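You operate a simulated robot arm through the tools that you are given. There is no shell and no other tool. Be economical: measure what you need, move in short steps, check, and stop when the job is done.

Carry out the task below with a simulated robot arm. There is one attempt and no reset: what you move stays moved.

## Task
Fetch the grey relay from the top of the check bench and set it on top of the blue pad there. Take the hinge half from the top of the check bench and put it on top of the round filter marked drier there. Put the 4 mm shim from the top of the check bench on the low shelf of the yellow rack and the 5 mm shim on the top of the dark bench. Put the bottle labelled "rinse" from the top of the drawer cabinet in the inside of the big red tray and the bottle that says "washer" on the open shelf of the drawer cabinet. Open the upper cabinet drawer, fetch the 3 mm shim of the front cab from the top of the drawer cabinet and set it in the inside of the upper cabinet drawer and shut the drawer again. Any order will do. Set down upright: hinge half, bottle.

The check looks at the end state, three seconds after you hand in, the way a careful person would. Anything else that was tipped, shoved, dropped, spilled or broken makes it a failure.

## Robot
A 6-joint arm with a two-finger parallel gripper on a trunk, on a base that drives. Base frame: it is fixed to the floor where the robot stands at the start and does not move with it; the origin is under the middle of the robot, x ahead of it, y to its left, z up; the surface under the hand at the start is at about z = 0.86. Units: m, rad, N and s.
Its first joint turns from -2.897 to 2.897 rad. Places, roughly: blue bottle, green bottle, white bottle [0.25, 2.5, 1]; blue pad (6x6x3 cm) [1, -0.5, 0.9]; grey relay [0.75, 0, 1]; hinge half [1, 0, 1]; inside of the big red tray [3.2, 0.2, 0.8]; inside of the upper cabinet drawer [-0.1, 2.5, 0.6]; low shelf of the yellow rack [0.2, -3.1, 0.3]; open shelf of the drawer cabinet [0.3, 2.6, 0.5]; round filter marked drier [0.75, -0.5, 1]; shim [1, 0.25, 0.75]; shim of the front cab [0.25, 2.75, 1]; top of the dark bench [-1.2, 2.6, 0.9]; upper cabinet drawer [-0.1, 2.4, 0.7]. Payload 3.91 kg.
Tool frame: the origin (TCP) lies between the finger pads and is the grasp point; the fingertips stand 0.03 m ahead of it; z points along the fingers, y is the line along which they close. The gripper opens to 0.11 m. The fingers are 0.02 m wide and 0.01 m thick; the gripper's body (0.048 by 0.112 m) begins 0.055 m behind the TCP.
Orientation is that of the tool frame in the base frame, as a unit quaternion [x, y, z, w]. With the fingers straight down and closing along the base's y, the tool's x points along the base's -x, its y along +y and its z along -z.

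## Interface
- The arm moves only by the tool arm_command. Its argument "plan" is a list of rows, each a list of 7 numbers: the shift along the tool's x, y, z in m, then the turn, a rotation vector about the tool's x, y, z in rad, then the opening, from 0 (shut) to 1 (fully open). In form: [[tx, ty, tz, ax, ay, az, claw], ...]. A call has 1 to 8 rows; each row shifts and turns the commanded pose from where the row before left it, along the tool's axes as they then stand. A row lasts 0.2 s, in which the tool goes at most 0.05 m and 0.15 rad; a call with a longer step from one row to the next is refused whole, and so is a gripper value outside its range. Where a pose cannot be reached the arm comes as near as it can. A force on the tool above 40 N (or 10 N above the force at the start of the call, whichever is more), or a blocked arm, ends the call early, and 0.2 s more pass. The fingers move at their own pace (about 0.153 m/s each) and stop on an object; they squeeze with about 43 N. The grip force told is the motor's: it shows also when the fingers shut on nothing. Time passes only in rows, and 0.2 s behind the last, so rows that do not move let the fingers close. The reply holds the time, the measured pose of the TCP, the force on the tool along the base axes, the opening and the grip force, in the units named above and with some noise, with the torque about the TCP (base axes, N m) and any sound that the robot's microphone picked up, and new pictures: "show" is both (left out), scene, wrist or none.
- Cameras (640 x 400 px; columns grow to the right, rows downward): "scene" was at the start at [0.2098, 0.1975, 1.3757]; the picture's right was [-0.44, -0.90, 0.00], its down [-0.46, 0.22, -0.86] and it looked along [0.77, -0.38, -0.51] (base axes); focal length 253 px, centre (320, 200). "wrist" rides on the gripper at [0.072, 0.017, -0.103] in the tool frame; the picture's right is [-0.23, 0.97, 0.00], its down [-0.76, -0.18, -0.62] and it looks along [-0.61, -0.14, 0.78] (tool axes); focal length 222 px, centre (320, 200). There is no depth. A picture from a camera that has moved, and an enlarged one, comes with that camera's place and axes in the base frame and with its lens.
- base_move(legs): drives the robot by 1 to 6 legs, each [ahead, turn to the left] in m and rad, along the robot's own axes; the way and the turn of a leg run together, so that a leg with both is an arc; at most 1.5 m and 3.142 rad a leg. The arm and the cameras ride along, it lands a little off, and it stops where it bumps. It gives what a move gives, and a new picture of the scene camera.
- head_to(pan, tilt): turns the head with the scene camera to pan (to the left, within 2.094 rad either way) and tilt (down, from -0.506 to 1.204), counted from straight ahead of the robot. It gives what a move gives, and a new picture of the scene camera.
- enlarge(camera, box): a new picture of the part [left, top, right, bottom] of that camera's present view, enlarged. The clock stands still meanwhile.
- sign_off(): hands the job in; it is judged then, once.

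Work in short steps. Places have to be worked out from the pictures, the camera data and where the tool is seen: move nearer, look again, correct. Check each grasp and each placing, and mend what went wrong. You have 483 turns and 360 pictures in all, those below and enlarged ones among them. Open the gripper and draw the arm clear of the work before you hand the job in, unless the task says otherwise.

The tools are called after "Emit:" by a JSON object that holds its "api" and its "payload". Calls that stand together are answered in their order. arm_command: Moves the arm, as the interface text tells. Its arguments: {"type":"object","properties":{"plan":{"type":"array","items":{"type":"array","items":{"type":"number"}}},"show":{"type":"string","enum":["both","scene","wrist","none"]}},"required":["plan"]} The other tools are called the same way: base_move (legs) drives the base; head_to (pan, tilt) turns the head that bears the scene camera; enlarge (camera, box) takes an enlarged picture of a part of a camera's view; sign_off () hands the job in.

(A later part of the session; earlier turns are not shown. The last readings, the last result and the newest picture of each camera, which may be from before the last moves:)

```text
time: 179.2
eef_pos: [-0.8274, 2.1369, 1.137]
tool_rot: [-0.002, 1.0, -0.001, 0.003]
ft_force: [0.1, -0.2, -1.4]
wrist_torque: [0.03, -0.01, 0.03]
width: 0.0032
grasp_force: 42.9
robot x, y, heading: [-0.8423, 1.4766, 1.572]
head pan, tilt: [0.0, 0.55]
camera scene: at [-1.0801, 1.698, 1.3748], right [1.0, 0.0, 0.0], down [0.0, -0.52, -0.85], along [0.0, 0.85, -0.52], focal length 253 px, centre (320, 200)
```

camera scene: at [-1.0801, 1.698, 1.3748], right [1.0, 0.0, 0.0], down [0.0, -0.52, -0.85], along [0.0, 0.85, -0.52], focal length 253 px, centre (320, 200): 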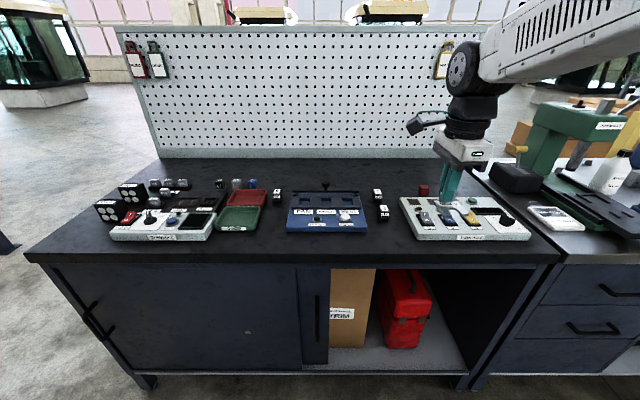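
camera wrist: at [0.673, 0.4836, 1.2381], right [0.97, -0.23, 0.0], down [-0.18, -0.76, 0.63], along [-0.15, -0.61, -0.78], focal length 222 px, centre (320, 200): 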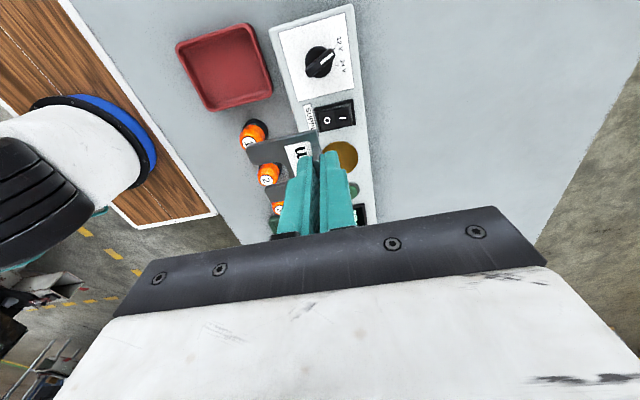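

The front strip of the dark bench in front of the two small items is free (about x -0.89, y 2.22–2.32). Move over it and look.

Emit:
{"api": "arm_command", "payload": {"plan": [[0.015, 0.039, 0.02, 0, 0, 0, 0], [0.015, 0.039, 0.02, 0, 0, 0, 0], [0.015, 0.039, 0.02, 0, 0, 0, 0], [0.015, 0.039, 0.02, 0, 0, 0, 0], [0, 0, 0.04, 0, 0, 0, 0], [0, 0, 0.02, 0, 0, 0, 0], [0, 0, 0, 0, 0, 0, 0]], "show": "both"}}

Emit:
{"api": "enlarge", "payload": {"camera": "scene", "box": [280, 150, 460, 270]}}

```text
time: 180.8
eef_pos: [-0.8863, 2.2912, 0.9962]
tool_rot: [-0.003, 1.0, -0.002, 0.004]
ft_force: [0.4, 0.0, -0.1]
wrist_torque: [0.03, 0.0, -0.01]
width: 0.0031
grasp_force: 42.8
robot x, y, heading: [-0.8468, 1.4736, 1.571]
head pan, tilt: [0.0, 0.55]
camera scene: at [-1.08, 1.698, 1.3748], right [1.0, 0.0, 0.0], down [0.0, -0.52, -0.85], along [0.0, 0.85, -0.52], focal length 253 px, centre (320, 200)
camera wrist: at [-0.9601, 2.3098, 1.0977], right [0.22, 0.98, 0.0], down [0.76, -0.17, 0.63], along [0.61, -0.14, -0.78], focal length 222 px, centre (320, 200)
```

scene: 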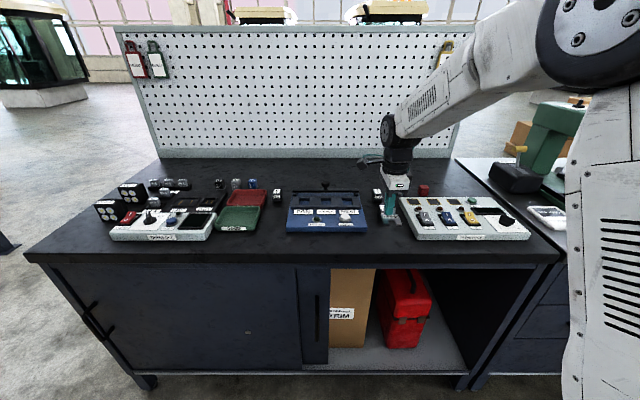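
wrist: 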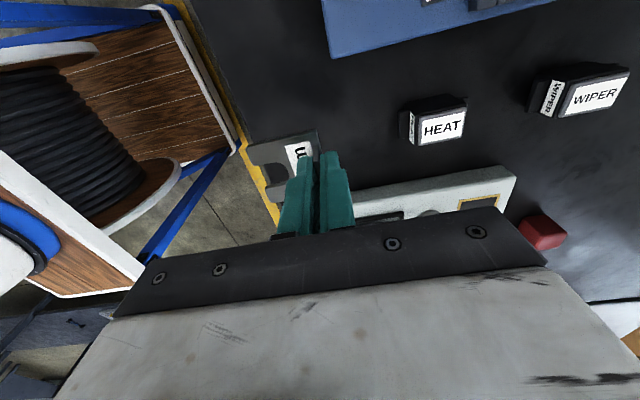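

```text
3.33 times, centred on (370, 210) of scene
camera zoom: at [-1.08, 1.698, 1.3748], right [1.0, 0.0, 0.0], down [0.0, -0.52, -0.85], along [0.0, 0.85, -0.52], focal length 845 px, centre (153, 167)
```

zoom: 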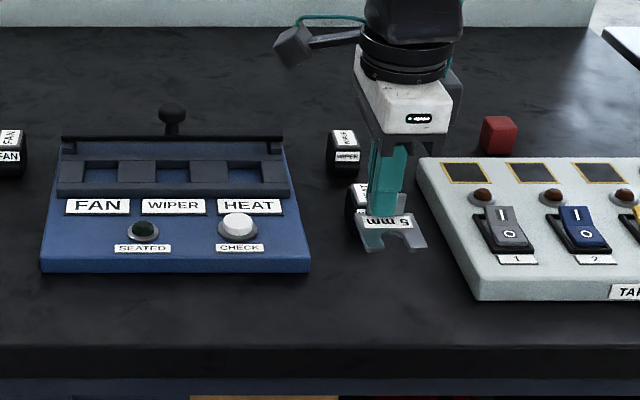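

The spot around x -0.87, y 2.26–2.31 is clear. Shift there and descend.

Emit:
{"api": "arm_command", "payload": {"plan": [[-0.016, 0.019, 0, 0, 0, 0, 0], [0, 0, 0.03, 0, 0, 0, 0], [0, 0, 0.025, 0, 0, 0, 0], [0, 0, 0, 0, 0, 0, 0]], "show": "wrist"}}

Emit:
{"api": "enlarge", "payload": {"camera": "scene", "box": [280, 150, 460, 270]}}

```text
time: 181.8
eef_pos: [-0.87, 2.3119, 0.9383]
tool_rot: [-0.003, 1.0, -0.001, 0.004]
ft_force: [1.1, -0.2, -1.1]
wrist_torque: [0.05, 0.03, 0.01]
width: 0.0032
grasp_force: 42.7
robot x, y, heading: [-0.8457, 1.4797, 1.58]
head pan, tilt: [0.0, 0.55]
camera wrist: at [-0.9433, 2.3294, 1.042], right [0.22, 0.98, 0.0], down [0.76, -0.17, 0.63], along [0.61, -0.14, -0.78], focal length 222 px, centre (320, 200)
```

wrist: 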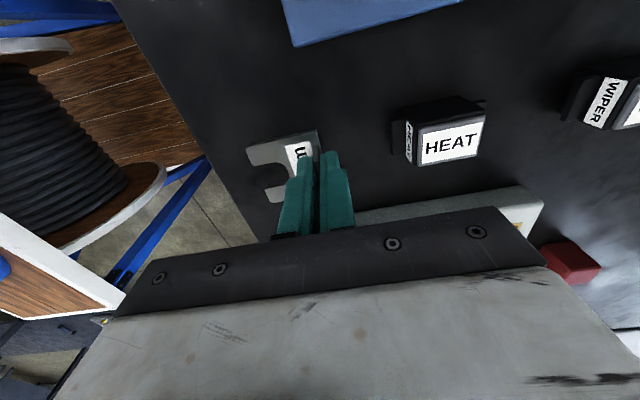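

```text
3.33 times, centred on (370, 210) of scene
camera zoom: at [-1.08, 1.698, 1.3748], right [1.0, 0.0, 0.0], down [0.0, -0.52, -0.85], along [0.0, 0.85, -0.52], focal length 845 px, centre (153, 167)
```

zoom: 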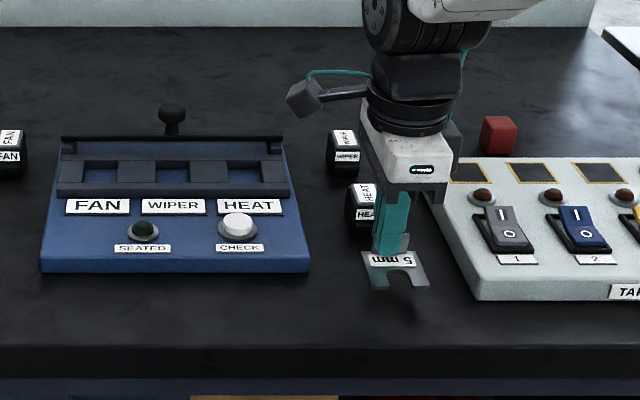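

Still above the top; lower in small steps, one call at a time, watching force.

Emit:
{"api": "arm_command", "payload": {"plan": [[0, 0, 0.006, 0, 0, 0, 0], [0, 0, 0.004, 0, 0, 0, 0], [0, 0, 0, 0, 0, 0, 0]], "show": "none"}}

```text
time: 182.6
eef_pos: [-0.8707, 2.3124, 0.9301]
tool_rot: [-0.002, 1.0, -0.002, 0.004]
ft_force: [0.2, -0.4, -1.0]
wrist_torque: [0.0, -0.04, -0.02]
width: 0.0031
grasp_force: 42.9
robot x, y, heading: [-0.8437, 1.473, 1.574]
head pan, tilt: [0.0, 0.55]
```

Emit:
{"api": "arm_command", "payload": {"plan": [[0, 0, 0.004, 0, 0, 0, 0], [0, 0, 0, 0, 0, 0, 0]], "show": "none"}}

Emit:
{"api": "enlarge", "payload": {"camera": "scene", "box": [350, 190, 420, 250]}}

```text
time: 183.2
eef_pos: [-0.8704, 2.3116, 0.9267]
tool_rot: [-0.003, 1.0, -0.001, 0.004]
ft_force: [0.3, 0.3, -1.1]
wrist_torque: [-0.02, -0.03, -0.05]
width: 0.0031
grasp_force: 42.8
robot x, y, heading: [-0.8435, 1.4779, 1.574]
head pan, tilt: [0.0, 0.55]
```

```text
6.67 times, centred on (385, 220) of scene
camera zoom: at [-1.08, 1.698, 1.3748], right [1.0, 0.0, 0.0], down [0.0, -0.52, -0.85], along [0.0, 0.85, -0.52], focal length 1690 px, centre (-113, 67)
```

zoom: 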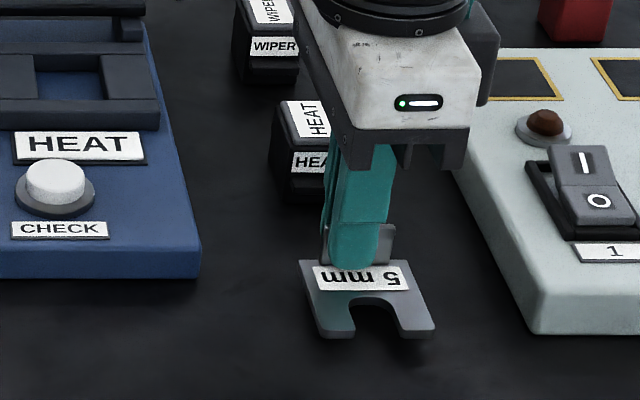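

Still a gap and shadow visible; continue down in 4 mm steps.

Emit:
{"api": "arm_command", "payload": {"plan": [[0, 0, 0.004, 0, 0, 0, 0], [0, 0, 0, 0, 0, 0, 0]], "show": "none"}}

```text
time: 183.8
eef_pos: [-0.8705, 2.3117, 0.922]
tool_rot: [-0.003, 1.0, -0.002, 0.003]
ft_force: [0.5, 0.9, -0.9]
wrist_torque: [0.04, 0.04, -0.02]
width: 0.0029
grasp_force: 42.9
robot x, y, heading: [-0.8443, 1.4756, 1.573]
head pan, tilt: [0.0, 0.55]
```

Emit:
{"api": "arm_command", "payload": {"plan": [[0, 0, 0.004, 0, 0, 0, 0], [0, 0, 0, 0, 0, 0, 0]], "show": "none"}}

```text
time: 184.3
eef_pos: [-0.871, 2.3115, 0.9197]
tool_rot: [-0.003, 1.0, -0.001, 0.003]
ft_force: [-0.4, -2.3, 10.1]
wrist_torque: [-0.03, -0.05, -0.01]
width: 0.003
grasp_force: 43.3
robot x, y, heading: [-0.8427, 1.4813, 1.575]
head pan, tilt: [0.0, 0.55]
```

Contact. Open a little and lift straight up.

Emit:
{"api": "arm_command", "payload": {"plan": [[0, 0, 0, 0, 0, 0, 0.15], [0, 0, 0, 0, 0, 0, 0.22], [0, 0, -0.02, 0, 0, 0, 0.22], [0, 0, -0.04, 0, 0, 0, 0.22], [0, 0, -0.04, 0, 0, 0, 0.22]], "show": "none"}}

Emit:
{"api": "enlarge", "payload": {"camera": "scene", "box": [280, 150, 460, 270]}}

```text
time: 185.6
eef_pos: [-0.8723, 2.3124, 1.0194]
tool_rot: [-0.004, 1.0, -0.003, 0.004]
ft_force: [0.7, 0.6, 0.1]
wrist_torque: [-0.03, 0.0, -0.01]
width: 0.0243
grasp_force: 0.1
robot x, y, heading: [-0.846, 1.4761, 1.572]
head pan, tilt: [0.0, 0.55]
```

```text
3.33 times, centred on (370, 210) of scene
camera zoom: at [-1.08, 1.6983, 1.3747], right [1.0, 0.0, 0.0], down [0.0, -0.52, -0.85], along [0.0, 0.85, -0.52], focal length 845 px, centre (153, 167)
```

zoom: 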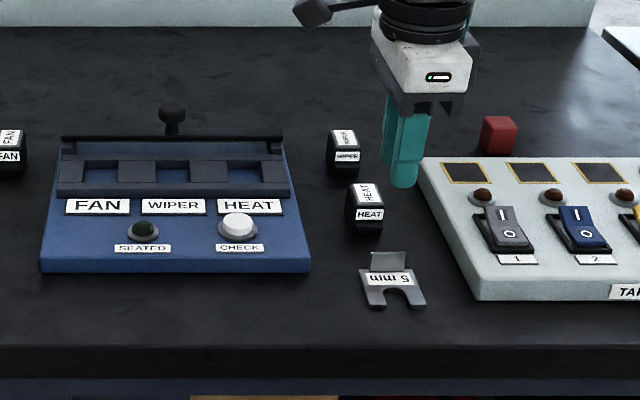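

5 mm shim is down cleanly. Retract, un-rotate the tool by 90°, then drive right to stand in front of the drawer cabinet.

Emit:
{"api": "arm_command", "payload": {"plan": [[0, -0.025, -0.03, 0, 0, -0.14, 0.3], [0.006, -0.03, -0.03, 0, 0, -0.14, 0.3], [0.012, -0.03, -0.03, 0, 0, -0.145, 0.3], [0.015, -0.03, -0.03, 0, 0, -0.145, 0.3], [0.02, -0.02, -0.01, 0, 0, -0.145, 0.3], [0, 0, 0, 0, 0, -0.145, 0.3], [0, 0, 0, 0, 0, -0.145, 0.3], [0, 0, 0, 0, 0, -0.145, 0.3]], "show": "none"}}

Emit:
{"api": "arm_command", "payload": {"plan": [[0, 0, 0, 0, 0, -0.145, 0.5], [0, 0, 0, 0, 0, -0.145, 0.5], [0, 0, 0, 0, 0, -0.135, 0.5]], "show": "none"}}

Emit:
{"api": "base_move", "payload": {"legs": [[0, -1.571], [0.95, 0], [0, 1.571]]}}

```text
time: 187.3
eef_pos: [-0.8846, 2.1627, 1.1483]
tool_rot: [-0.547, 0.837, -0.004, 0.002]
ft_force: [0.5, -0.4, 0.5]
wrist_torque: [0.0, -0.03, 0.0]
width: 0.033
grasp_force: 0.2
robot x, y, heading: [-0.8384, 1.4766, 1.577]
head pan, tilt: [0.0, 0.55]
```

```text
time: 188.2
eef_pos: [-0.8833, 2.1617, 1.1494]
tool_rot: [0.711, -0.703, 0.004, -0.001]
ft_force: [-1.1, 0.0, -0.6]
wrist_torque: [-0.02, -0.02, -0.01]
width: 0.0552
grasp_force: 0.0
robot x, y, heading: [-0.8428, 1.478, 1.572]
head pan, tilt: [0.0, 0.55]
```

```text
time: 200.8
eef_pos: [0.0633, 2.1515, 1.1483]
tool_rot: [0.711, -0.703, 0.004, -0.001]
ft_force: [-0.9, -0.8, -0.1]
wrist_torque: [0.01, -0.01, 0.0]
width: 0.0554
grasp_force: 0.1
robot x, y, heading: [0.1054, 1.4676, 1.572]
head pan, tilt: [0.0, 0.55]
camera scene: at [-0.132, 1.6867, 1.3748], right [1.0, 0.0, 0.0], down [0.0, -0.52, -0.85], along [0.0, 0.85, -0.52], focal length 253 px, centre (320, 200)
```

scene: 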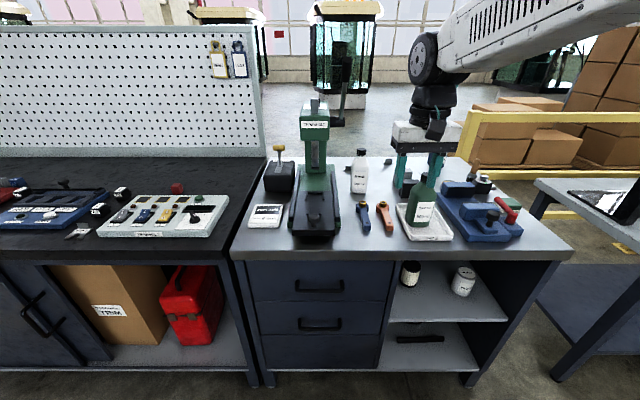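

Good view of the cabinet. Zoom on its top and front.

Emit:
{"api": "enlarge", "payload": {"camera": "scene", "box": [230, 140, 390, 250]}}

Emit:
{"api": "enlarge", "payload": {"camera": "scene", "box": [370, 140, 560, 260]}}

Emit:
{"api": "enlarge", "payload": {"camera": "scene", "box": [240, 240, 560, 400]}}

```text
3.64 times, centred on (310, 195) of scene
camera zoom: at [-0.132, 1.6867, 1.3748], right [1.0, 0.0, 0.0], down [0.0, -0.52, -0.85], along [0.0, 0.85, -0.52], focal length 922 px, centre (356, 218)
```

zoom: 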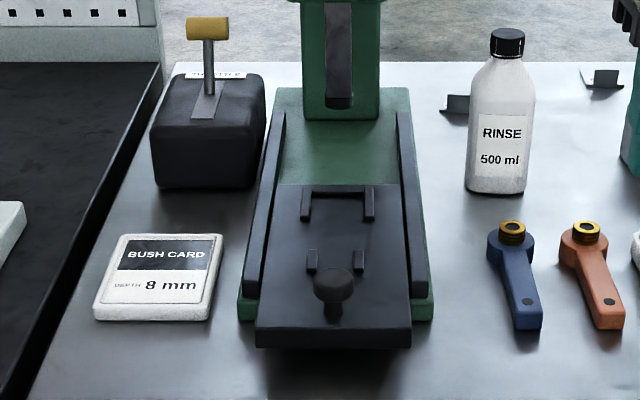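

```text
3.33 times, centred on (465, 200) of scene
camera zoom: at [-0.132, 1.6867, 1.3748], right [1.0, 0.0, 0.0], down [0.0, -0.52, -0.85], along [0.0, 0.85, -0.52], focal length 845 px, centre (-163, 200)
```

zoom: 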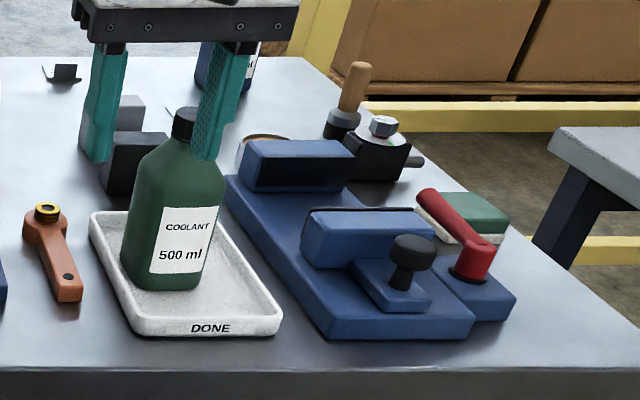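

```text
2.00 times, centred on (400, 320) of scene
camera zoom: at [-0.132, 1.6867, 1.3748], right [1.0, 0.0, 0.0], down [0.0, -0.52, -0.85], along [0.0, 0.85, -0.52], focal length 507 px, centre (160, -40)
```

zoom: 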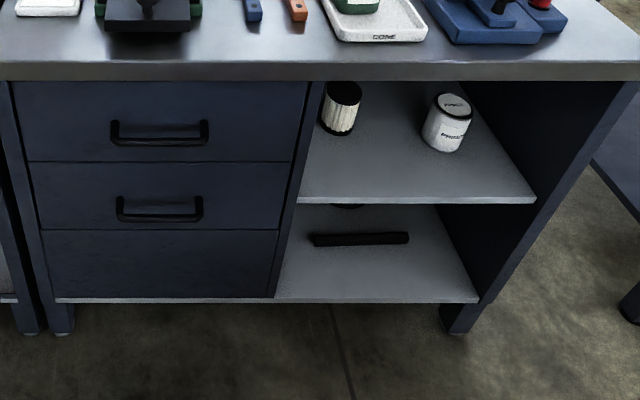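

White bottle is "RINSE", green "COOLANT", so blue should be "washer". Look with the wrist camera from here at the shims at the back.

Emit:
{"api": "arm_command", "payload": {"plan": [[-0.02, 0.03, -0.02, 0, 0, 0, 0.5], [-0.02, 0.03, -0.02, 0, 0, 0, 0.5], [0, 0, 0, 0, 0, 0, 0.5]], "show": "both"}}

```text
time: 201.6
eef_pos: [0.0029, 2.1905, 1.1887]
tool_rot: [0.71, -0.704, 0.004, -0.001]
ft_force: [0.9, -0.7, -0.1]
wrist_torque: [0.0, 0.01, 0.04]
width: 0.0552
grasp_force: 0.0
robot x, y, heading: [0.1037, 1.464, 1.568]
head pan, tilt: [0.0, 0.55]
camera scene: at [-0.132, 1.6867, 1.3748], right [1.0, 0.0, 0.0], down [0.0, -0.52, -0.85], along [0.0, 0.85, -0.52], focal length 253 px, centre (320, 200)
camera wrist: at [-0.0134, 2.1191, 1.2919], right [-0.98, 0.22, -0.01], down [0.17, 0.77, 0.62], along [0.14, 0.61, -0.78], focal length 222 px, centre (320, 200)
```

scene: 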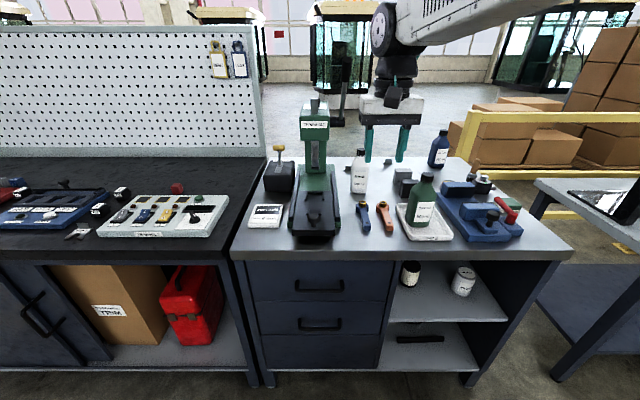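
wrist: 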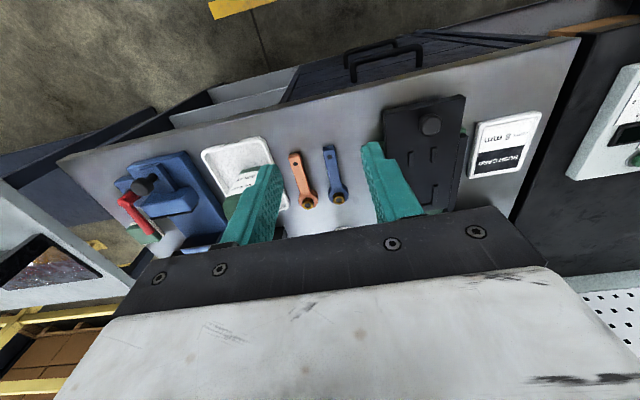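

Zoom onto the blue bottle and shims at the back of the cabinet top.

Emit:
{"api": "enlarge", "payload": {"camera": "scene", "box": [330, 120, 460, 210]}}

Emit:
{"api": "enlarge", "payload": {"camera": "scene", "box": [370, 150, 430, 190]}}

```text
4.44 times, centred on (395, 165) of scene
camera zoom: at [-0.132, 1.6867, 1.3748], right [1.0, 0.0, 0.0], down [0.0, -0.52, -0.85], along [0.0, 0.85, -0.52], focal length 1126 px, centre (-13, 356)
```

zoom: 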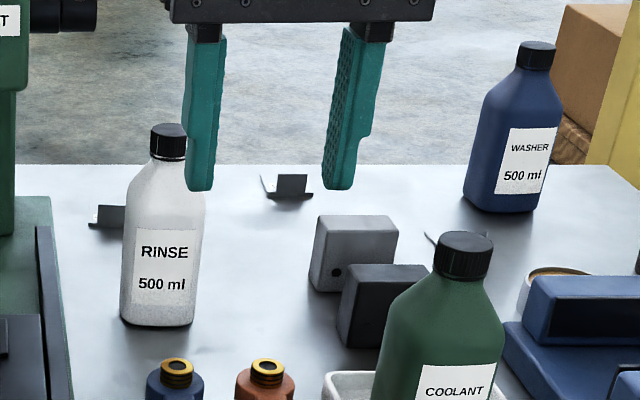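

```text
10.00 times, centred on (400, 170) of scene
camera zoom: at [-0.132, 1.6867, 1.3748], right [1.0, 0.0, 0.0], down [0.0, -0.52, -0.85], along [0.0, 0.85, -0.52], focal length 2534 px, centre (-480, 500)
```

zoom: 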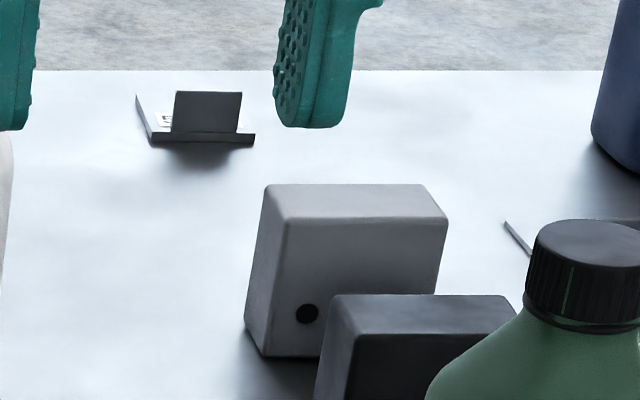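

Blue is WASHER. There are three shims at the back; their labels need a closer look. I raise the arm, shift to x about 0.33 (clear of drawer handles) and move closer.

Emit:
{"api": "arm_command", "payload": {"plan": [[0.02, -0.04, -0.01, 0, 0, 0, 0.5], [0.02, -0.04, -0.01, 0, 0, 0, 0.5], [0.02, -0.03, -0.01, 0, 0, 0, 0.5], [0.02, -0.02, 0, 0, 0, 0, 0.5]], "show": "none"}}

Emit:
{"api": "base_move", "payload": {"legs": [[0, -0.9], [0.29, 0], [0, 0.9], [0.13, 0]]}}

```text
time: 202.6
eef_pos: [0.1333, 2.1122, 1.2199]
tool_rot: [0.711, -0.703, 0.004, 0.0]
ft_force: [0.3, 0.4, -0.6]
wrist_torque: [-0.02, -0.01, 0.01]
width: 0.0549
grasp_force: 0.0
robot x, y, heading: [0.1045, 1.4637, 1.568]
head pan, tilt: [0.0, 0.55]
```

```text
time: 210.1
eef_pos: [0.351, 2.4272, 1.2197]
tool_rot: [0.714, -0.7, 0.003, -0.001]
ft_force: [-0.1, 1.5, -0.3]
wrist_torque: [-0.01, -0.01, 0.01]
width: 0.0553
grasp_force: 0.0
robot x, y, heading: [0.3288, 1.7833, 1.587]
head pan, tilt: [0.0, 0.55]
camera scene: at [0.0901, 1.999, 1.3748], right [1.0, 0.01, 0.0], down [0.01, -0.52, -0.85], along [-0.01, 0.85, -0.52], focal length 253 px, centre (320, 200)
```

scene: 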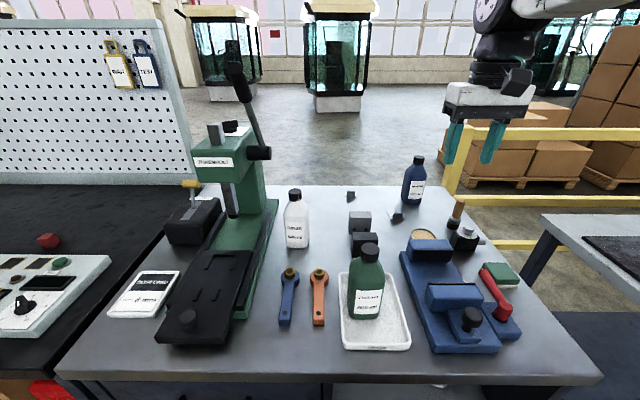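

Extend the arm over the middle of the cabinet top at safe height to read the shim labels with the wrist camera.

Emit:
{"api": "arm_command", "payload": {"plan": [[-0.035, 0.026, 0, 0, 0, 0, 0.5], [-0.035, 0.026, 0, 0, 0, 0, 0.5], [-0.035, 0.026, 0, 0, 0, 0, 0.5], [-0.035, 0.026, 0, 0, 0, 0, 0.5], [-0.03, 0.026, 0, 0, 0, 0, 0.5], [0, 0, 0, 0, 0, 0, 0.5]], "show": "wrist"}}

```text
time: 211.5
eef_pos: [0.2157, 2.5959, 1.2194]
tool_rot: [0.715, -0.699, 0.004, -0.001]
ft_force: [0.5, -0.1, 0.7]
wrist_torque: [0.0, -0.01, -0.05]
width: 0.0551
grasp_force: 0.0
robot x, y, heading: [0.3294, 1.7778, 1.585]
head pan, tilt: [0.0, 0.55]
camera wrist: at [0.2015, 2.5231, 1.3222], right [-0.98, 0.21, -0.01], down [0.16, 0.77, 0.62], along [0.13, 0.61, -0.78], focal length 222 px, centre (320, 200)
```

wrist: 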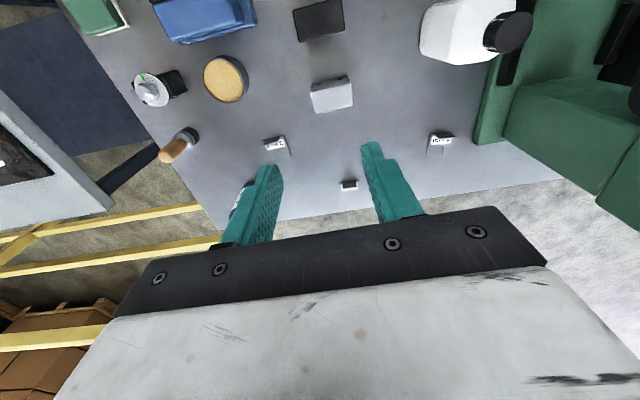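

Three shims are visible; zoom on each.

Emit:
{"api": "enlarge", "payload": {"camera": "wrist", "box": [255, 125, 305, 160]}}

Emit:
{"api": "enlarge", "payload": {"camera": "wrist", "box": [325, 170, 375, 205]}}

Emit:
{"api": "enlarge", "payload": {"camera": "wrist", "box": [415, 120, 465, 155]}}

```text
11.43 times, centred on (280, 142) of wrist
camera zoom: at [0.2015, 2.5231, 1.3222], right [-0.98, 0.21, -0.01], down [0.16, 0.77, 0.62], along [0.13, 0.61, -0.78], focal length 2538 px, centre (777, 857)
```

zoom: 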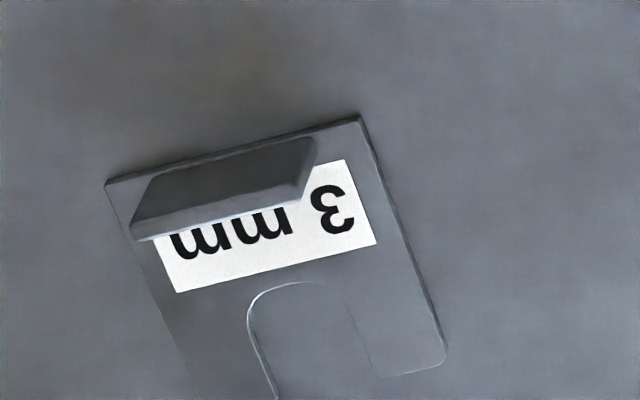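

```text
11.43 times, centred on (350, 188) of wrist
camera zoom: at [0.2015, 2.5231, 1.3222], right [-0.98, 0.21, -0.01], down [0.16, 0.77, 0.62], along [0.13, 0.61, -0.78], focal length 2538 px, centre (-23, 343)
```

zoom: 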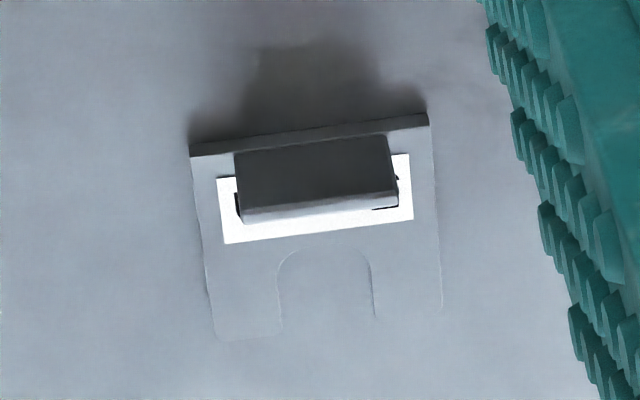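

```text
11.43 times, centred on (440, 138) of wrist
camera zoom: at [0.2015, 2.5231, 1.3222], right [-0.98, 0.21, -0.01], down [0.16, 0.77, 0.62], along [0.13, 0.61, -0.78], focal length 2538 px, centre (-1051, 914)
```

zoom: 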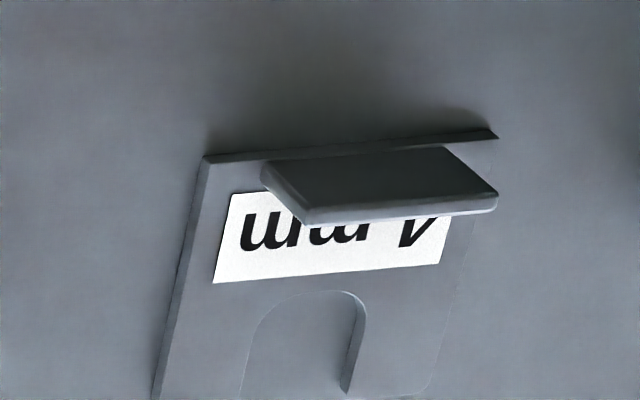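

The left shim (at about [0.34,2.69]) is the 3 mm one; the far-left is 4 mm. Before the drawer, I deal with the washer bottle; zoom in on it and its surroundings from the scene camera.

Emit:
{"api": "enlarge", "payload": {"camera": "scene", "box": [330, 140, 510, 260]}}

Emit:
{"api": "arm_command", "payload": {"plan": [[0.03, -0.03, 0, 0, 0, 0, 0.9], [0.03, -0.03, 0, 0, 0, 0, 0.9], [0.03, -0.04, 0, 0, 0, 0, 0.9], [0.01, -0.045, 0, 0, 0, 0, 0.9]], "show": "wrist"}}

```text
3.33 times, centred on (420, 200) of scene
camera zoom: at [0.0901, 1.9989, 1.3748], right [1.0, 0.01, 0.0], down [0.01, -0.52, -0.85], along [-0.01, 0.85, -0.52], focal length 845 px, centre (-13, 200)
```

zoom: 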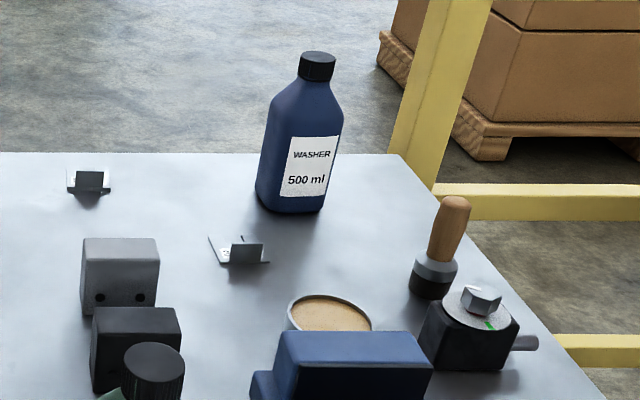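

```text
time: 212.5
eef_pos: [0.3633, 2.497, 1.2199]
tool_rot: [0.714, -0.7, 0.005, -0.001]
ft_force: [-0.4, 0.3, -0.2]
wrist_torque: [0.01, -0.01, 0.03]
width: 0.0991
grasp_force: 0.0
robot x, y, heading: [0.3328, 1.7799, 1.586]
head pan, tilt: [0.0, 0.55]
camera wrist: at [0.3485, 2.4258, 1.323], right [-0.98, 0.21, -0.01], down [0.16, 0.77, 0.62], along [0.13, 0.61, -0.78], focal length 222 px, centre (320, 200)
```

wrist: 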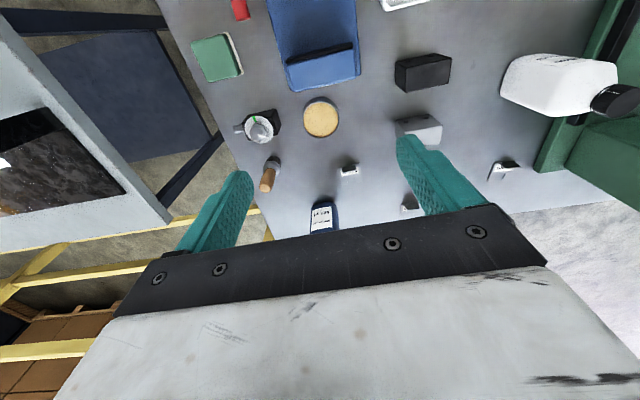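

Washer bottle: base centre about [0.427,2.817], faces aligned with the axes, about 6 cm wide. I'll grasp its body with the tool pitched 60° forward so it can later go upright into the shelf. Pitch first at height.

Emit:
{"api": "arm_command", "payload": {"plan": [[0, -0.0075, 0, 0, -0.15, 0, 1], [0, -0.0075, 0, 0, -0.15, 0, 1], [0, -0.0075, 0, 0, -0.15, 0, 1], [0, -0.0075, 0, 0, -0.15, 0, 1], [0, -0.0075, 0, 0, -0.15, 0, 1], [0, -0.0075, 0, 0, -0.15, 0, 1], [0, -0.0075, 0, 0, -0.147, 0, 1]], "show": "both"}}

```text
time: 214.1
eef_pos: [0.4172, 2.498, 1.2189]
tool_rot: [0.621, -0.606, -0.352, -0.351]
ft_force: [-0.7, -0.5, 0.3]
wrist_torque: [0.01, 0.03, 0.01]
width: 0.1101
grasp_force: 0.0
robot x, y, heading: [0.3288, 1.7818, 1.581]
head pan, tilt: [0.0, 0.55]
camera scene: at [0.0901, 1.9989, 1.3748], right [1.0, 0.01, 0.0], down [0.01, -0.52, -0.85], along [-0.01, 0.85, -0.52], focal length 253 px, centre (320, 200)
camera wrist: at [0.4038, 2.3731, 1.2084], right [-0.98, 0.1, 0.19], down [0.17, -0.15, 0.97], along [0.12, 0.98, 0.13], focal length 222 px, centre (320, 200)
```

scene: 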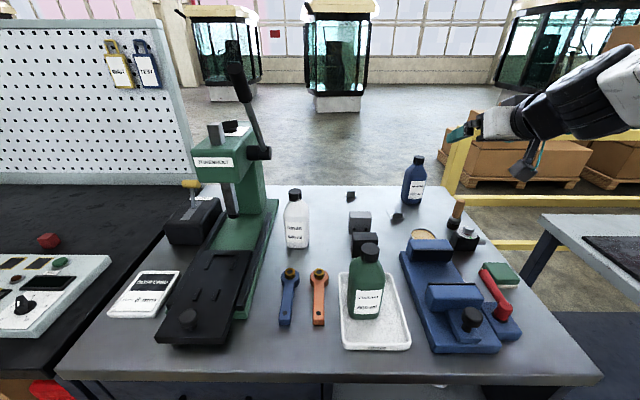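
wrist: 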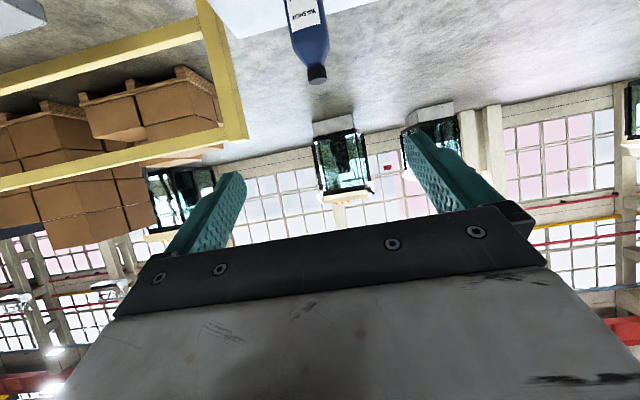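

Bottle axis is at x about 0.42. Move down and forward to stand in front of it, z about 0.96.

Emit:
{"api": "arm_command", "payload": {"plan": [[0.0154, 0, 0.038, 0, 0, 0, 1], [0.0154, 0, 0.038, 0, 0, 0, 1], [0.0154, 0, 0.038, 0, 0, 0, 1], [0.0154, 0, 0.038, 0, 0, 0, 1], [0.0154, 0, 0.038, 0, 0, 0, 1], [0.0154, 0, 0.038, 0, 0, 0, 1]], "show": "both"}}

```text
time: 215.5
eef_pos: [0.4153, 2.6483, 1.0258]
tool_rot: [0.621, -0.605, -0.353, -0.351]
ft_force: [0.3, -1.0, 1.4]
wrist_torque: [-0.01, 0.02, 0.0]
width: 0.11
grasp_force: 0.0
robot x, y, heading: [0.3302, 1.7806, 1.581]
head pan, tilt: [0.0, 0.55]
camera scene: at [0.0901, 1.9983, 1.3749], right [1.0, 0.01, 0.0], down [0.01, -0.52, -0.85], along [-0.01, 0.85, -0.52], focal length 253 px, centre (320, 200)
camera wrist: at [0.4017, 2.5232, 1.0143], right [-0.98, 0.09, 0.19], down [0.17, -0.15, 0.97], along [0.12, 0.98, 0.13], focal length 222 px, centre (320, 200)
```

scene: 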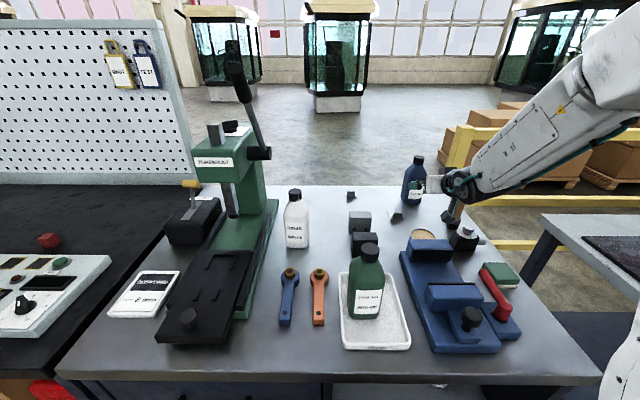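
wrist: 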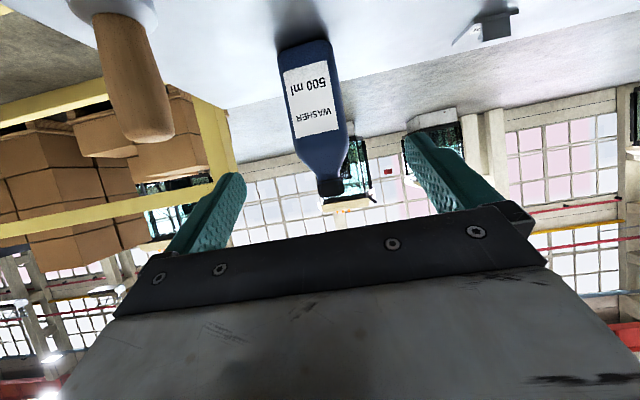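

Bottle is centred between the fingers. Two more rows down to z 0.96.

Emit:
{"api": "arm_command", "payload": {"plan": [[0.0155, -0.001, 0.038, 0, 0, 0, 1], [0.0155, -0.002, 0.039, 0, 0, 0, 1], [0, 0, 0, 0, 0, 0, 1]], "show": "wrist"}}

Emit:
{"api": "enlarge", "payload": {"camera": "scene", "box": [380, 140, 520, 270]}}

```text
time: 216.3
eef_pos: [0.4167, 2.6992, 0.9605]
tool_rot: [0.621, -0.605, -0.354, -0.351]
ft_force: [0.6, -0.3, 0.1]
wrist_torque: [-0.01, -0.03, -0.01]
width: 0.11
grasp_force: 0.0
robot x, y, heading: [0.3319, 1.7802, 1.582]
head pan, tilt: [0.0, 0.55]
camera wrist: at [0.4036, 2.5737, 0.9496], right [-0.98, 0.09, 0.19], down [0.17, -0.15, 0.97], along [0.12, 0.98, 0.13], focal length 222 px, centre (320, 200)
```

wrist: 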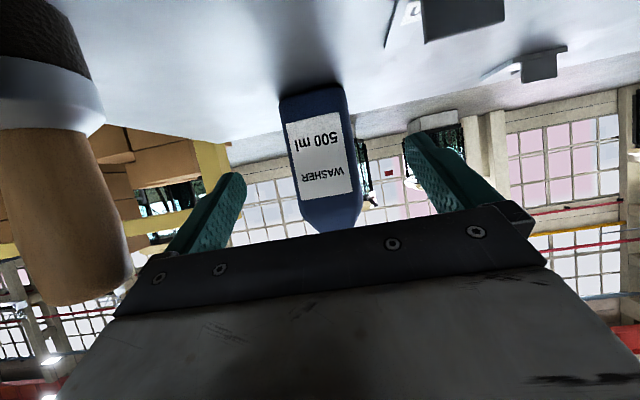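

```text
3.08 times, centred on (450, 205) of scene
camera zoom: at [0.0901, 1.9988, 1.3748], right [1.0, 0.01, 0.0], down [0.01, -0.52, -0.85], along [-0.01, 0.85, -0.52], focal length 780 px, centre (-80, 185)
```

zoom: 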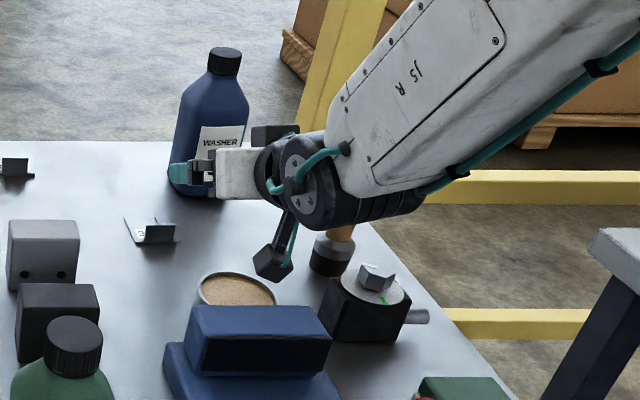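

Clear so far; the wrist unit will pass just above the wooden handle, so I go 1 cm higher and advance in two steps.

Emit:
{"api": "arm_command", "payload": {"plan": [[-0.0087, 0, -0.005, 0, 0, 0, 1], [-0.0145, -0.001, 0.025, 0, 0, 0, 1], [-0.0145, 0, 0.025, 0, 0, 0, 1], [0, 0, 0, 0, 0, 0, 1]], "show": "wrist"}}

Emit:
{"api": "enlarge", "payload": {"camera": "scene", "box": [380, 140, 520, 270]}}

```text
time: 217.3
eef_pos: [0.4176, 2.7579, 0.9704]
tool_rot: [0.622, -0.605, -0.353, -0.35]
ft_force: [-0.6, 0.0, 0.2]
wrist_torque: [-0.01, 0.0, 0.0]
width: 0.1099
grasp_force: 0.0
robot x, y, heading: [0.331, 1.7798, 1.584]
head pan, tilt: [0.0, 0.55]
camera wrist: at [0.4044, 2.6321, 0.9591], right [-0.98, 0.09, 0.19], down [0.17, -0.15, 0.97], along [0.12, 0.98, 0.13], focal length 222 px, centre (320, 200)
```

wrist: 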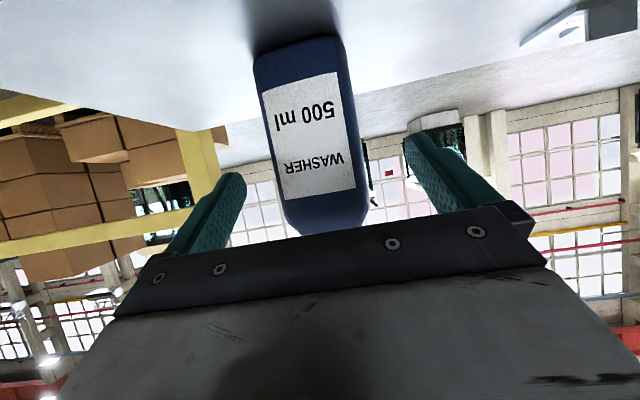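

```text
3.08 times, centred on (450, 205) of scene
camera zoom: at [0.0901, 1.9989, 1.3748], right [1.0, 0.01, 0.0], down [0.01, -0.52, -0.85], along [-0.01, 0.85, -0.52], focal length 780 px, centre (-80, 185)
```

zoom: 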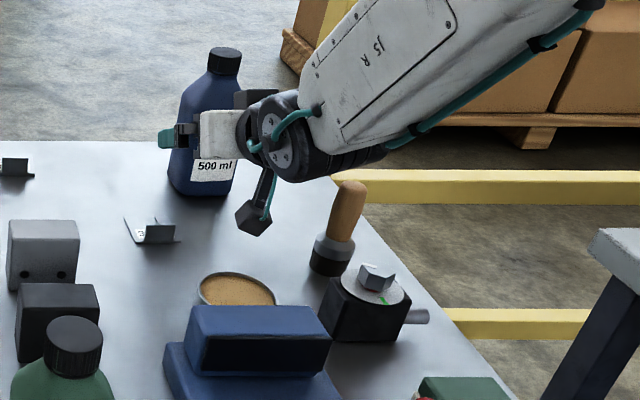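

Good, the handle is untouched. Advance the last 5 cm around the bottle.

Emit:
{"api": "arm_command", "payload": {"plan": [[-0.0133, -0.001, 0.023, 0, 0, 0, 1], [-0.0133, 0, 0.023, 0, 0, 0, 1], [0, 0, 0, 0, 0, 0, 1]], "show": "wrist"}}

Emit:
{"api": "enlarge", "payload": {"camera": "scene", "box": [380, 140, 520, 270]}}

```text
time: 218.1
eef_pos: [0.4159, 2.8107, 0.9696]
tool_rot: [0.621, -0.605, -0.354, -0.351]
ft_force: [-0.5, -0.4, -0.3]
wrist_torque: [-0.01, -0.02, 0.01]
width: 0.1102
grasp_force: 0.2
robot x, y, heading: [0.3289, 1.7812, 1.581]
head pan, tilt: [0.0, 0.55]
camera wrist: at [0.4036, 2.6848, 0.9587], right [-0.98, 0.09, 0.19], down [0.17, -0.15, 0.97], along [0.12, 0.98, 0.13], focal length 222 px, centre (320, 200)
```

wrist: 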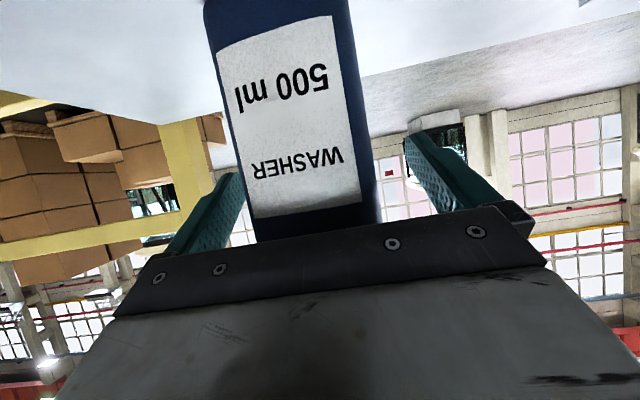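

```text
3.08 times, centred on (450, 205) of scene
camera zoom: at [0.0901, 1.9989, 1.3748], right [1.0, 0.01, 0.0], down [0.01, -0.52, -0.85], along [-0.01, 0.85, -0.52], focal length 780 px, centre (-80, 185)
```

zoom: 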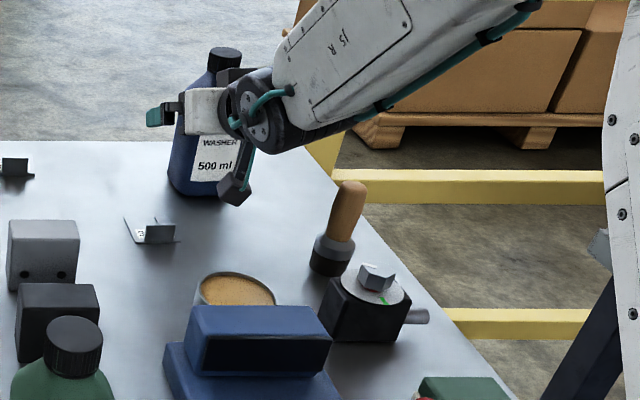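

Close on the bottle gradually.

Emit:
{"api": "arm_command", "payload": {"plan": [[0, 0, 0, 0, 0, 0, 0.75], [0, 0, 0, 0, 0, 0, 0.6], [0, 0, 0, 0, 0, 0, 0.4], [0, 0, 0, 0, 0, 0, 0.2], [0, 0, 0, 0, 0, 0, 0.2]], "show": "wrist"}}

```text
time: 219.3
eef_pos: [0.4165, 2.8106, 0.9694]
tool_rot: [0.621, -0.605, -0.353, -0.351]
ft_force: [3.6, -0.9, 0.6]
wrist_torque: [0.01, 0.0, -0.03]
width: 0.0654
grasp_force: 43.2
robot x, y, heading: [0.3314, 1.7801, 1.583]
head pan, tilt: [0.0, 0.55]
camera wrist: at [0.4039, 2.6847, 0.9588], right [-0.98, 0.09, 0.19], down [0.17, -0.15, 0.97], along [0.12, 0.98, 0.13], focal length 222 px, centre (320, 200)
```

wrist: 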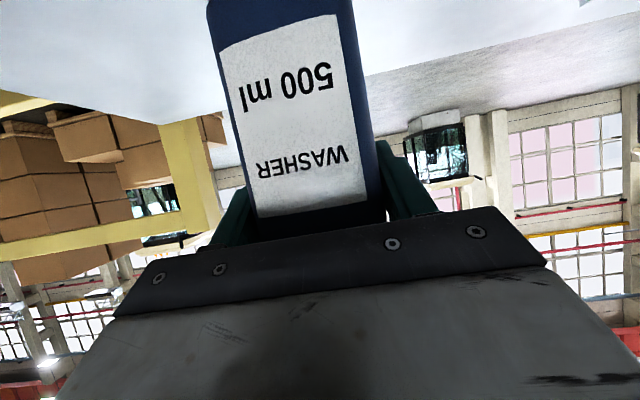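

Gripped (6.5 cm). Lift gently straight up 15 cm and check.

Emit:
{"api": "arm_command", "payload": {"plan": [[-0.0087, 0, -0.005, 0, 0, 0, 0], [-0.0173, 0, -0.01, 0, 0, 0, 0], [-0.0217, 0, -0.0125, 0, 0, 0, 0], [-0.026, 0, -0.015, 0, 0, 0, 0], [-0.026, 0, -0.015, 0, 0, 0, 0], [-0.026, 0, -0.015, 0, 0, 0, 0], [0, 0, 0, 0, 0, 0, 0]], "show": "scene"}}

```text
time: 220.9
eef_pos: [0.4165, 2.8115, 1.115]
tool_rot: [0.621, -0.606, -0.353, -0.351]
ft_force: [0.1, -0.1, -5.3]
wrist_torque: [0.01, 0.03, -0.02]
width: 0.0652
grasp_force: 42.8
robot x, y, heading: [0.3276, 1.7823, 1.586]
head pan, tilt: [0.0, 0.55]
camera scene: at [0.0902, 1.9993, 1.3747], right [1.0, 0.01, 0.0], down [0.01, -0.52, -0.85], along [-0.01, 0.85, -0.52], focal length 253 px, centre (320, 200)
```

scene: 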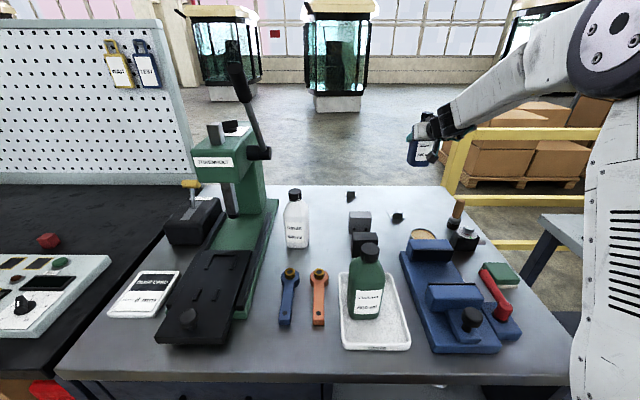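

Washer bottle is held upright. Back the base out 0.63 m, then look at the open shelf.

Emit:
{"api": "base_move", "payload": {"legs": [[-0.63, -0.012]]}}

Emit:
{"api": "head_to", "payload": {"pan": -0.25, "tilt": 0.6}}

```text
time: 224.4
eef_pos: [0.4297, 2.1805, 1.1151]
tool_rot: [0.619, -0.608, -0.352, -0.352]
ft_force: [0.3, -1.1, -5.1]
wrist_torque: [0.0, 0.0, -0.03]
width: 0.0651
grasp_force: 42.7
robot x, y, heading: [0.3362, 1.1468, 1.58]
head pan, tilt: [0.0, 0.55]
camera scene: at [0.097, 1.3689, 1.3748], right [1.0, 0.0, 0.0], down [0.0, -0.52, -0.85], along [0.0, 0.85, -0.52], focal length 253 px, centre (320, 200)
```

scene: 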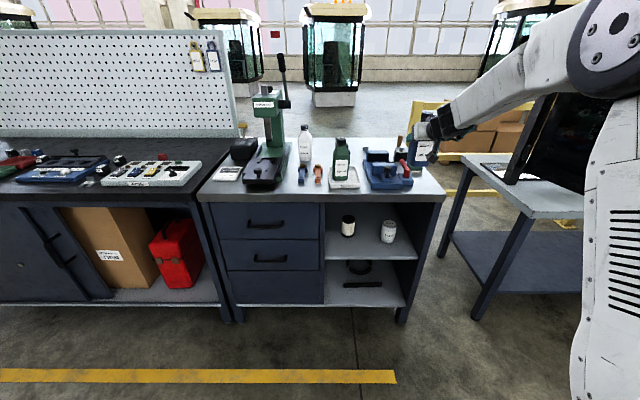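

```text
time: 225.2
eef_pos: [0.4294, 2.1786, 1.1141]
tool_rot: [0.618, -0.608, -0.351, -0.353]
ft_force: [-0.6, -1.2, -5.2]
wrist_torque: [0.04, -0.01, 0.03]
width: 0.0654
grasp_force: 42.9
robot x, y, heading: [0.3335, 1.1469, 1.573]
head pan, tilt: [-0.25, 0.6]
camera scene: at [0.1188, 1.3649, 1.3703], right [0.97, -0.24, 0.0], down [-0.14, -0.55, -0.82], along [0.2, 0.8, -0.57], focal length 253 px, centre (320, 200)
```

scene: 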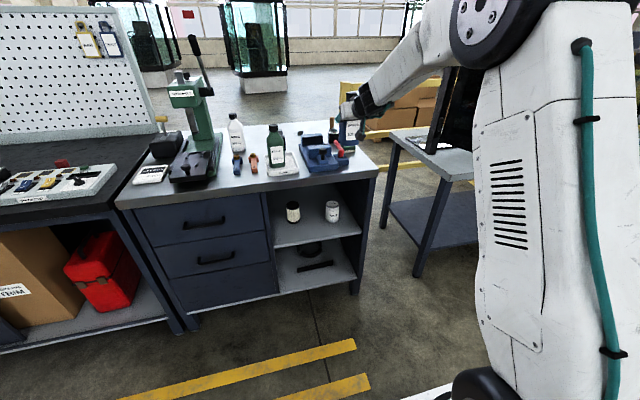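

Zoom on the shelf.

Emit:
{"api": "enlarge", "payload": {"camera": "scene", "box": [250, 160, 390, 290]}}

```text
3.08 times, centred on (320, 225) of scene
camera zoom: at [0.1188, 1.3649, 1.3703], right [0.97, -0.24, 0.0], down [-0.14, -0.55, -0.82], along [0.2, 0.8, -0.57], focal length 780 px, centre (320, 123)
```

zoom: 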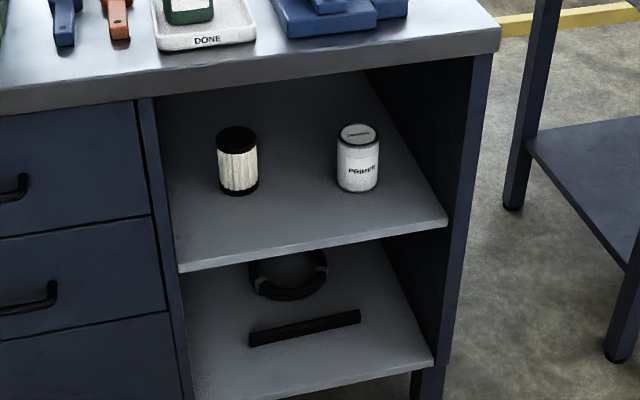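

Shelf top about z 0.50, front about y 2.265; free spot about [0.335,2.325] between the filter and the can. Move to in front of the shelf and lower there.

Emit:
{"api": "arm_command", "payload": {"plan": [[0.0123, 0.0235, -0.0214, 0, 0, 0, 0], [0.0123, 0.0235, -0.0214, 0, 0, 0, 0], [0.0123, 0.0235, -0.0214, 0, 0, 0, 0], [0.0123, 0.0235, -0.0214, 0, 0, 0, 0], [0.039, 0, 0.0225, 0, 0, 0, 0], [0.039, 0, 0.0225, 0, 0, 0, 0], [0.039, 0, 0.0225, 0, 0, 0, 0], [0.039, 0, 0.0225, 0, 0, 0, 0]], "show": "none"}}

Emit:
{"api": "arm_command", "payload": {"plan": [[0.039, 0, 0.0225, 0, 0, 0, 0], [0.039, 0, 0.0225, 0, 0, 0, 0], [0.039, 0, 0.0225, 0, 0, 0, 0], [0.039, 0, 0.0225, 0, 0, 0, 0], [0.039, 0, 0.0225, 0, 0, 0, 0], [0, 0, 0, 0, 0, 0, 0]], "show": "both"}}

```text
time: 227.0
eef_pos: [0.4196, 2.075, 0.9464]
tool_rot: [0.621, -0.605, -0.356, -0.348]
ft_force: [0.5, -0.4, -4.1]
wrist_torque: [-0.03, 0.01, -0.01]
width: 0.0652
grasp_force: 42.9
out of reach, approached as far as the arm can: row 4, 5, 6, 7, 8
robot x, y, heading: [0.3358, 1.1464, 1.574]
head pan, tilt: [-0.25, 0.6]
```

```text
time: 228.4
eef_pos: [0.4582, 2.0915, 0.7342]
tool_rot: [-0.614, 0.615, 0.362, 0.337]
ft_force: [0.0, -0.7, -5.3]
wrist_torque: [-0.02, -0.01, -0.02]
width: 0.0654
grasp_force: 42.8
out of reach, approached as far as the arm can: row 1, 2, 3, 4, 5
robot x, y, heading: [0.3344, 1.1479, 1.578]
head pan, tilt: [-0.25, 0.6]
camera scene: at [0.1189, 1.3647, 1.3703], right [0.97, -0.24, 0.0], down [-0.14, -0.55, -0.82], along [0.2, 0.8, -0.57], focal length 253 px, centre (320, 200)
camera wrist: at [0.4433, 1.9656, 0.7249], right [-0.97, 0.1, 0.22], down [0.21, -0.14, 0.97], along [0.13, 0.98, 0.12], focal length 222 px, centre (320, 200)
```

scene: 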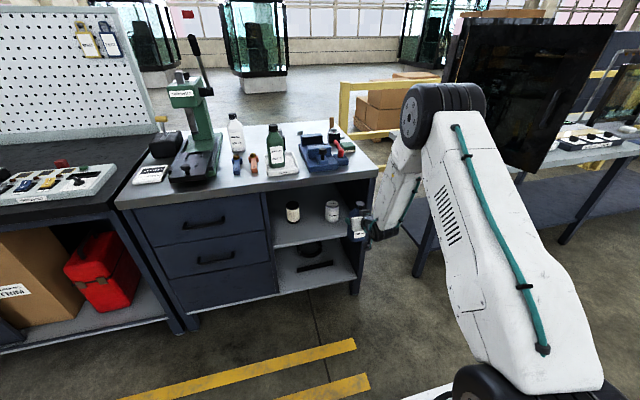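
wrist: 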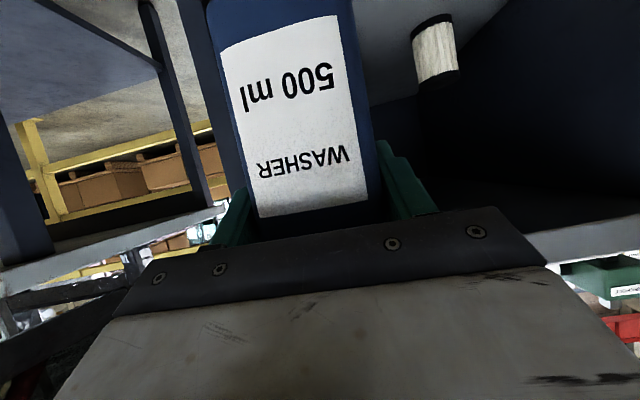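

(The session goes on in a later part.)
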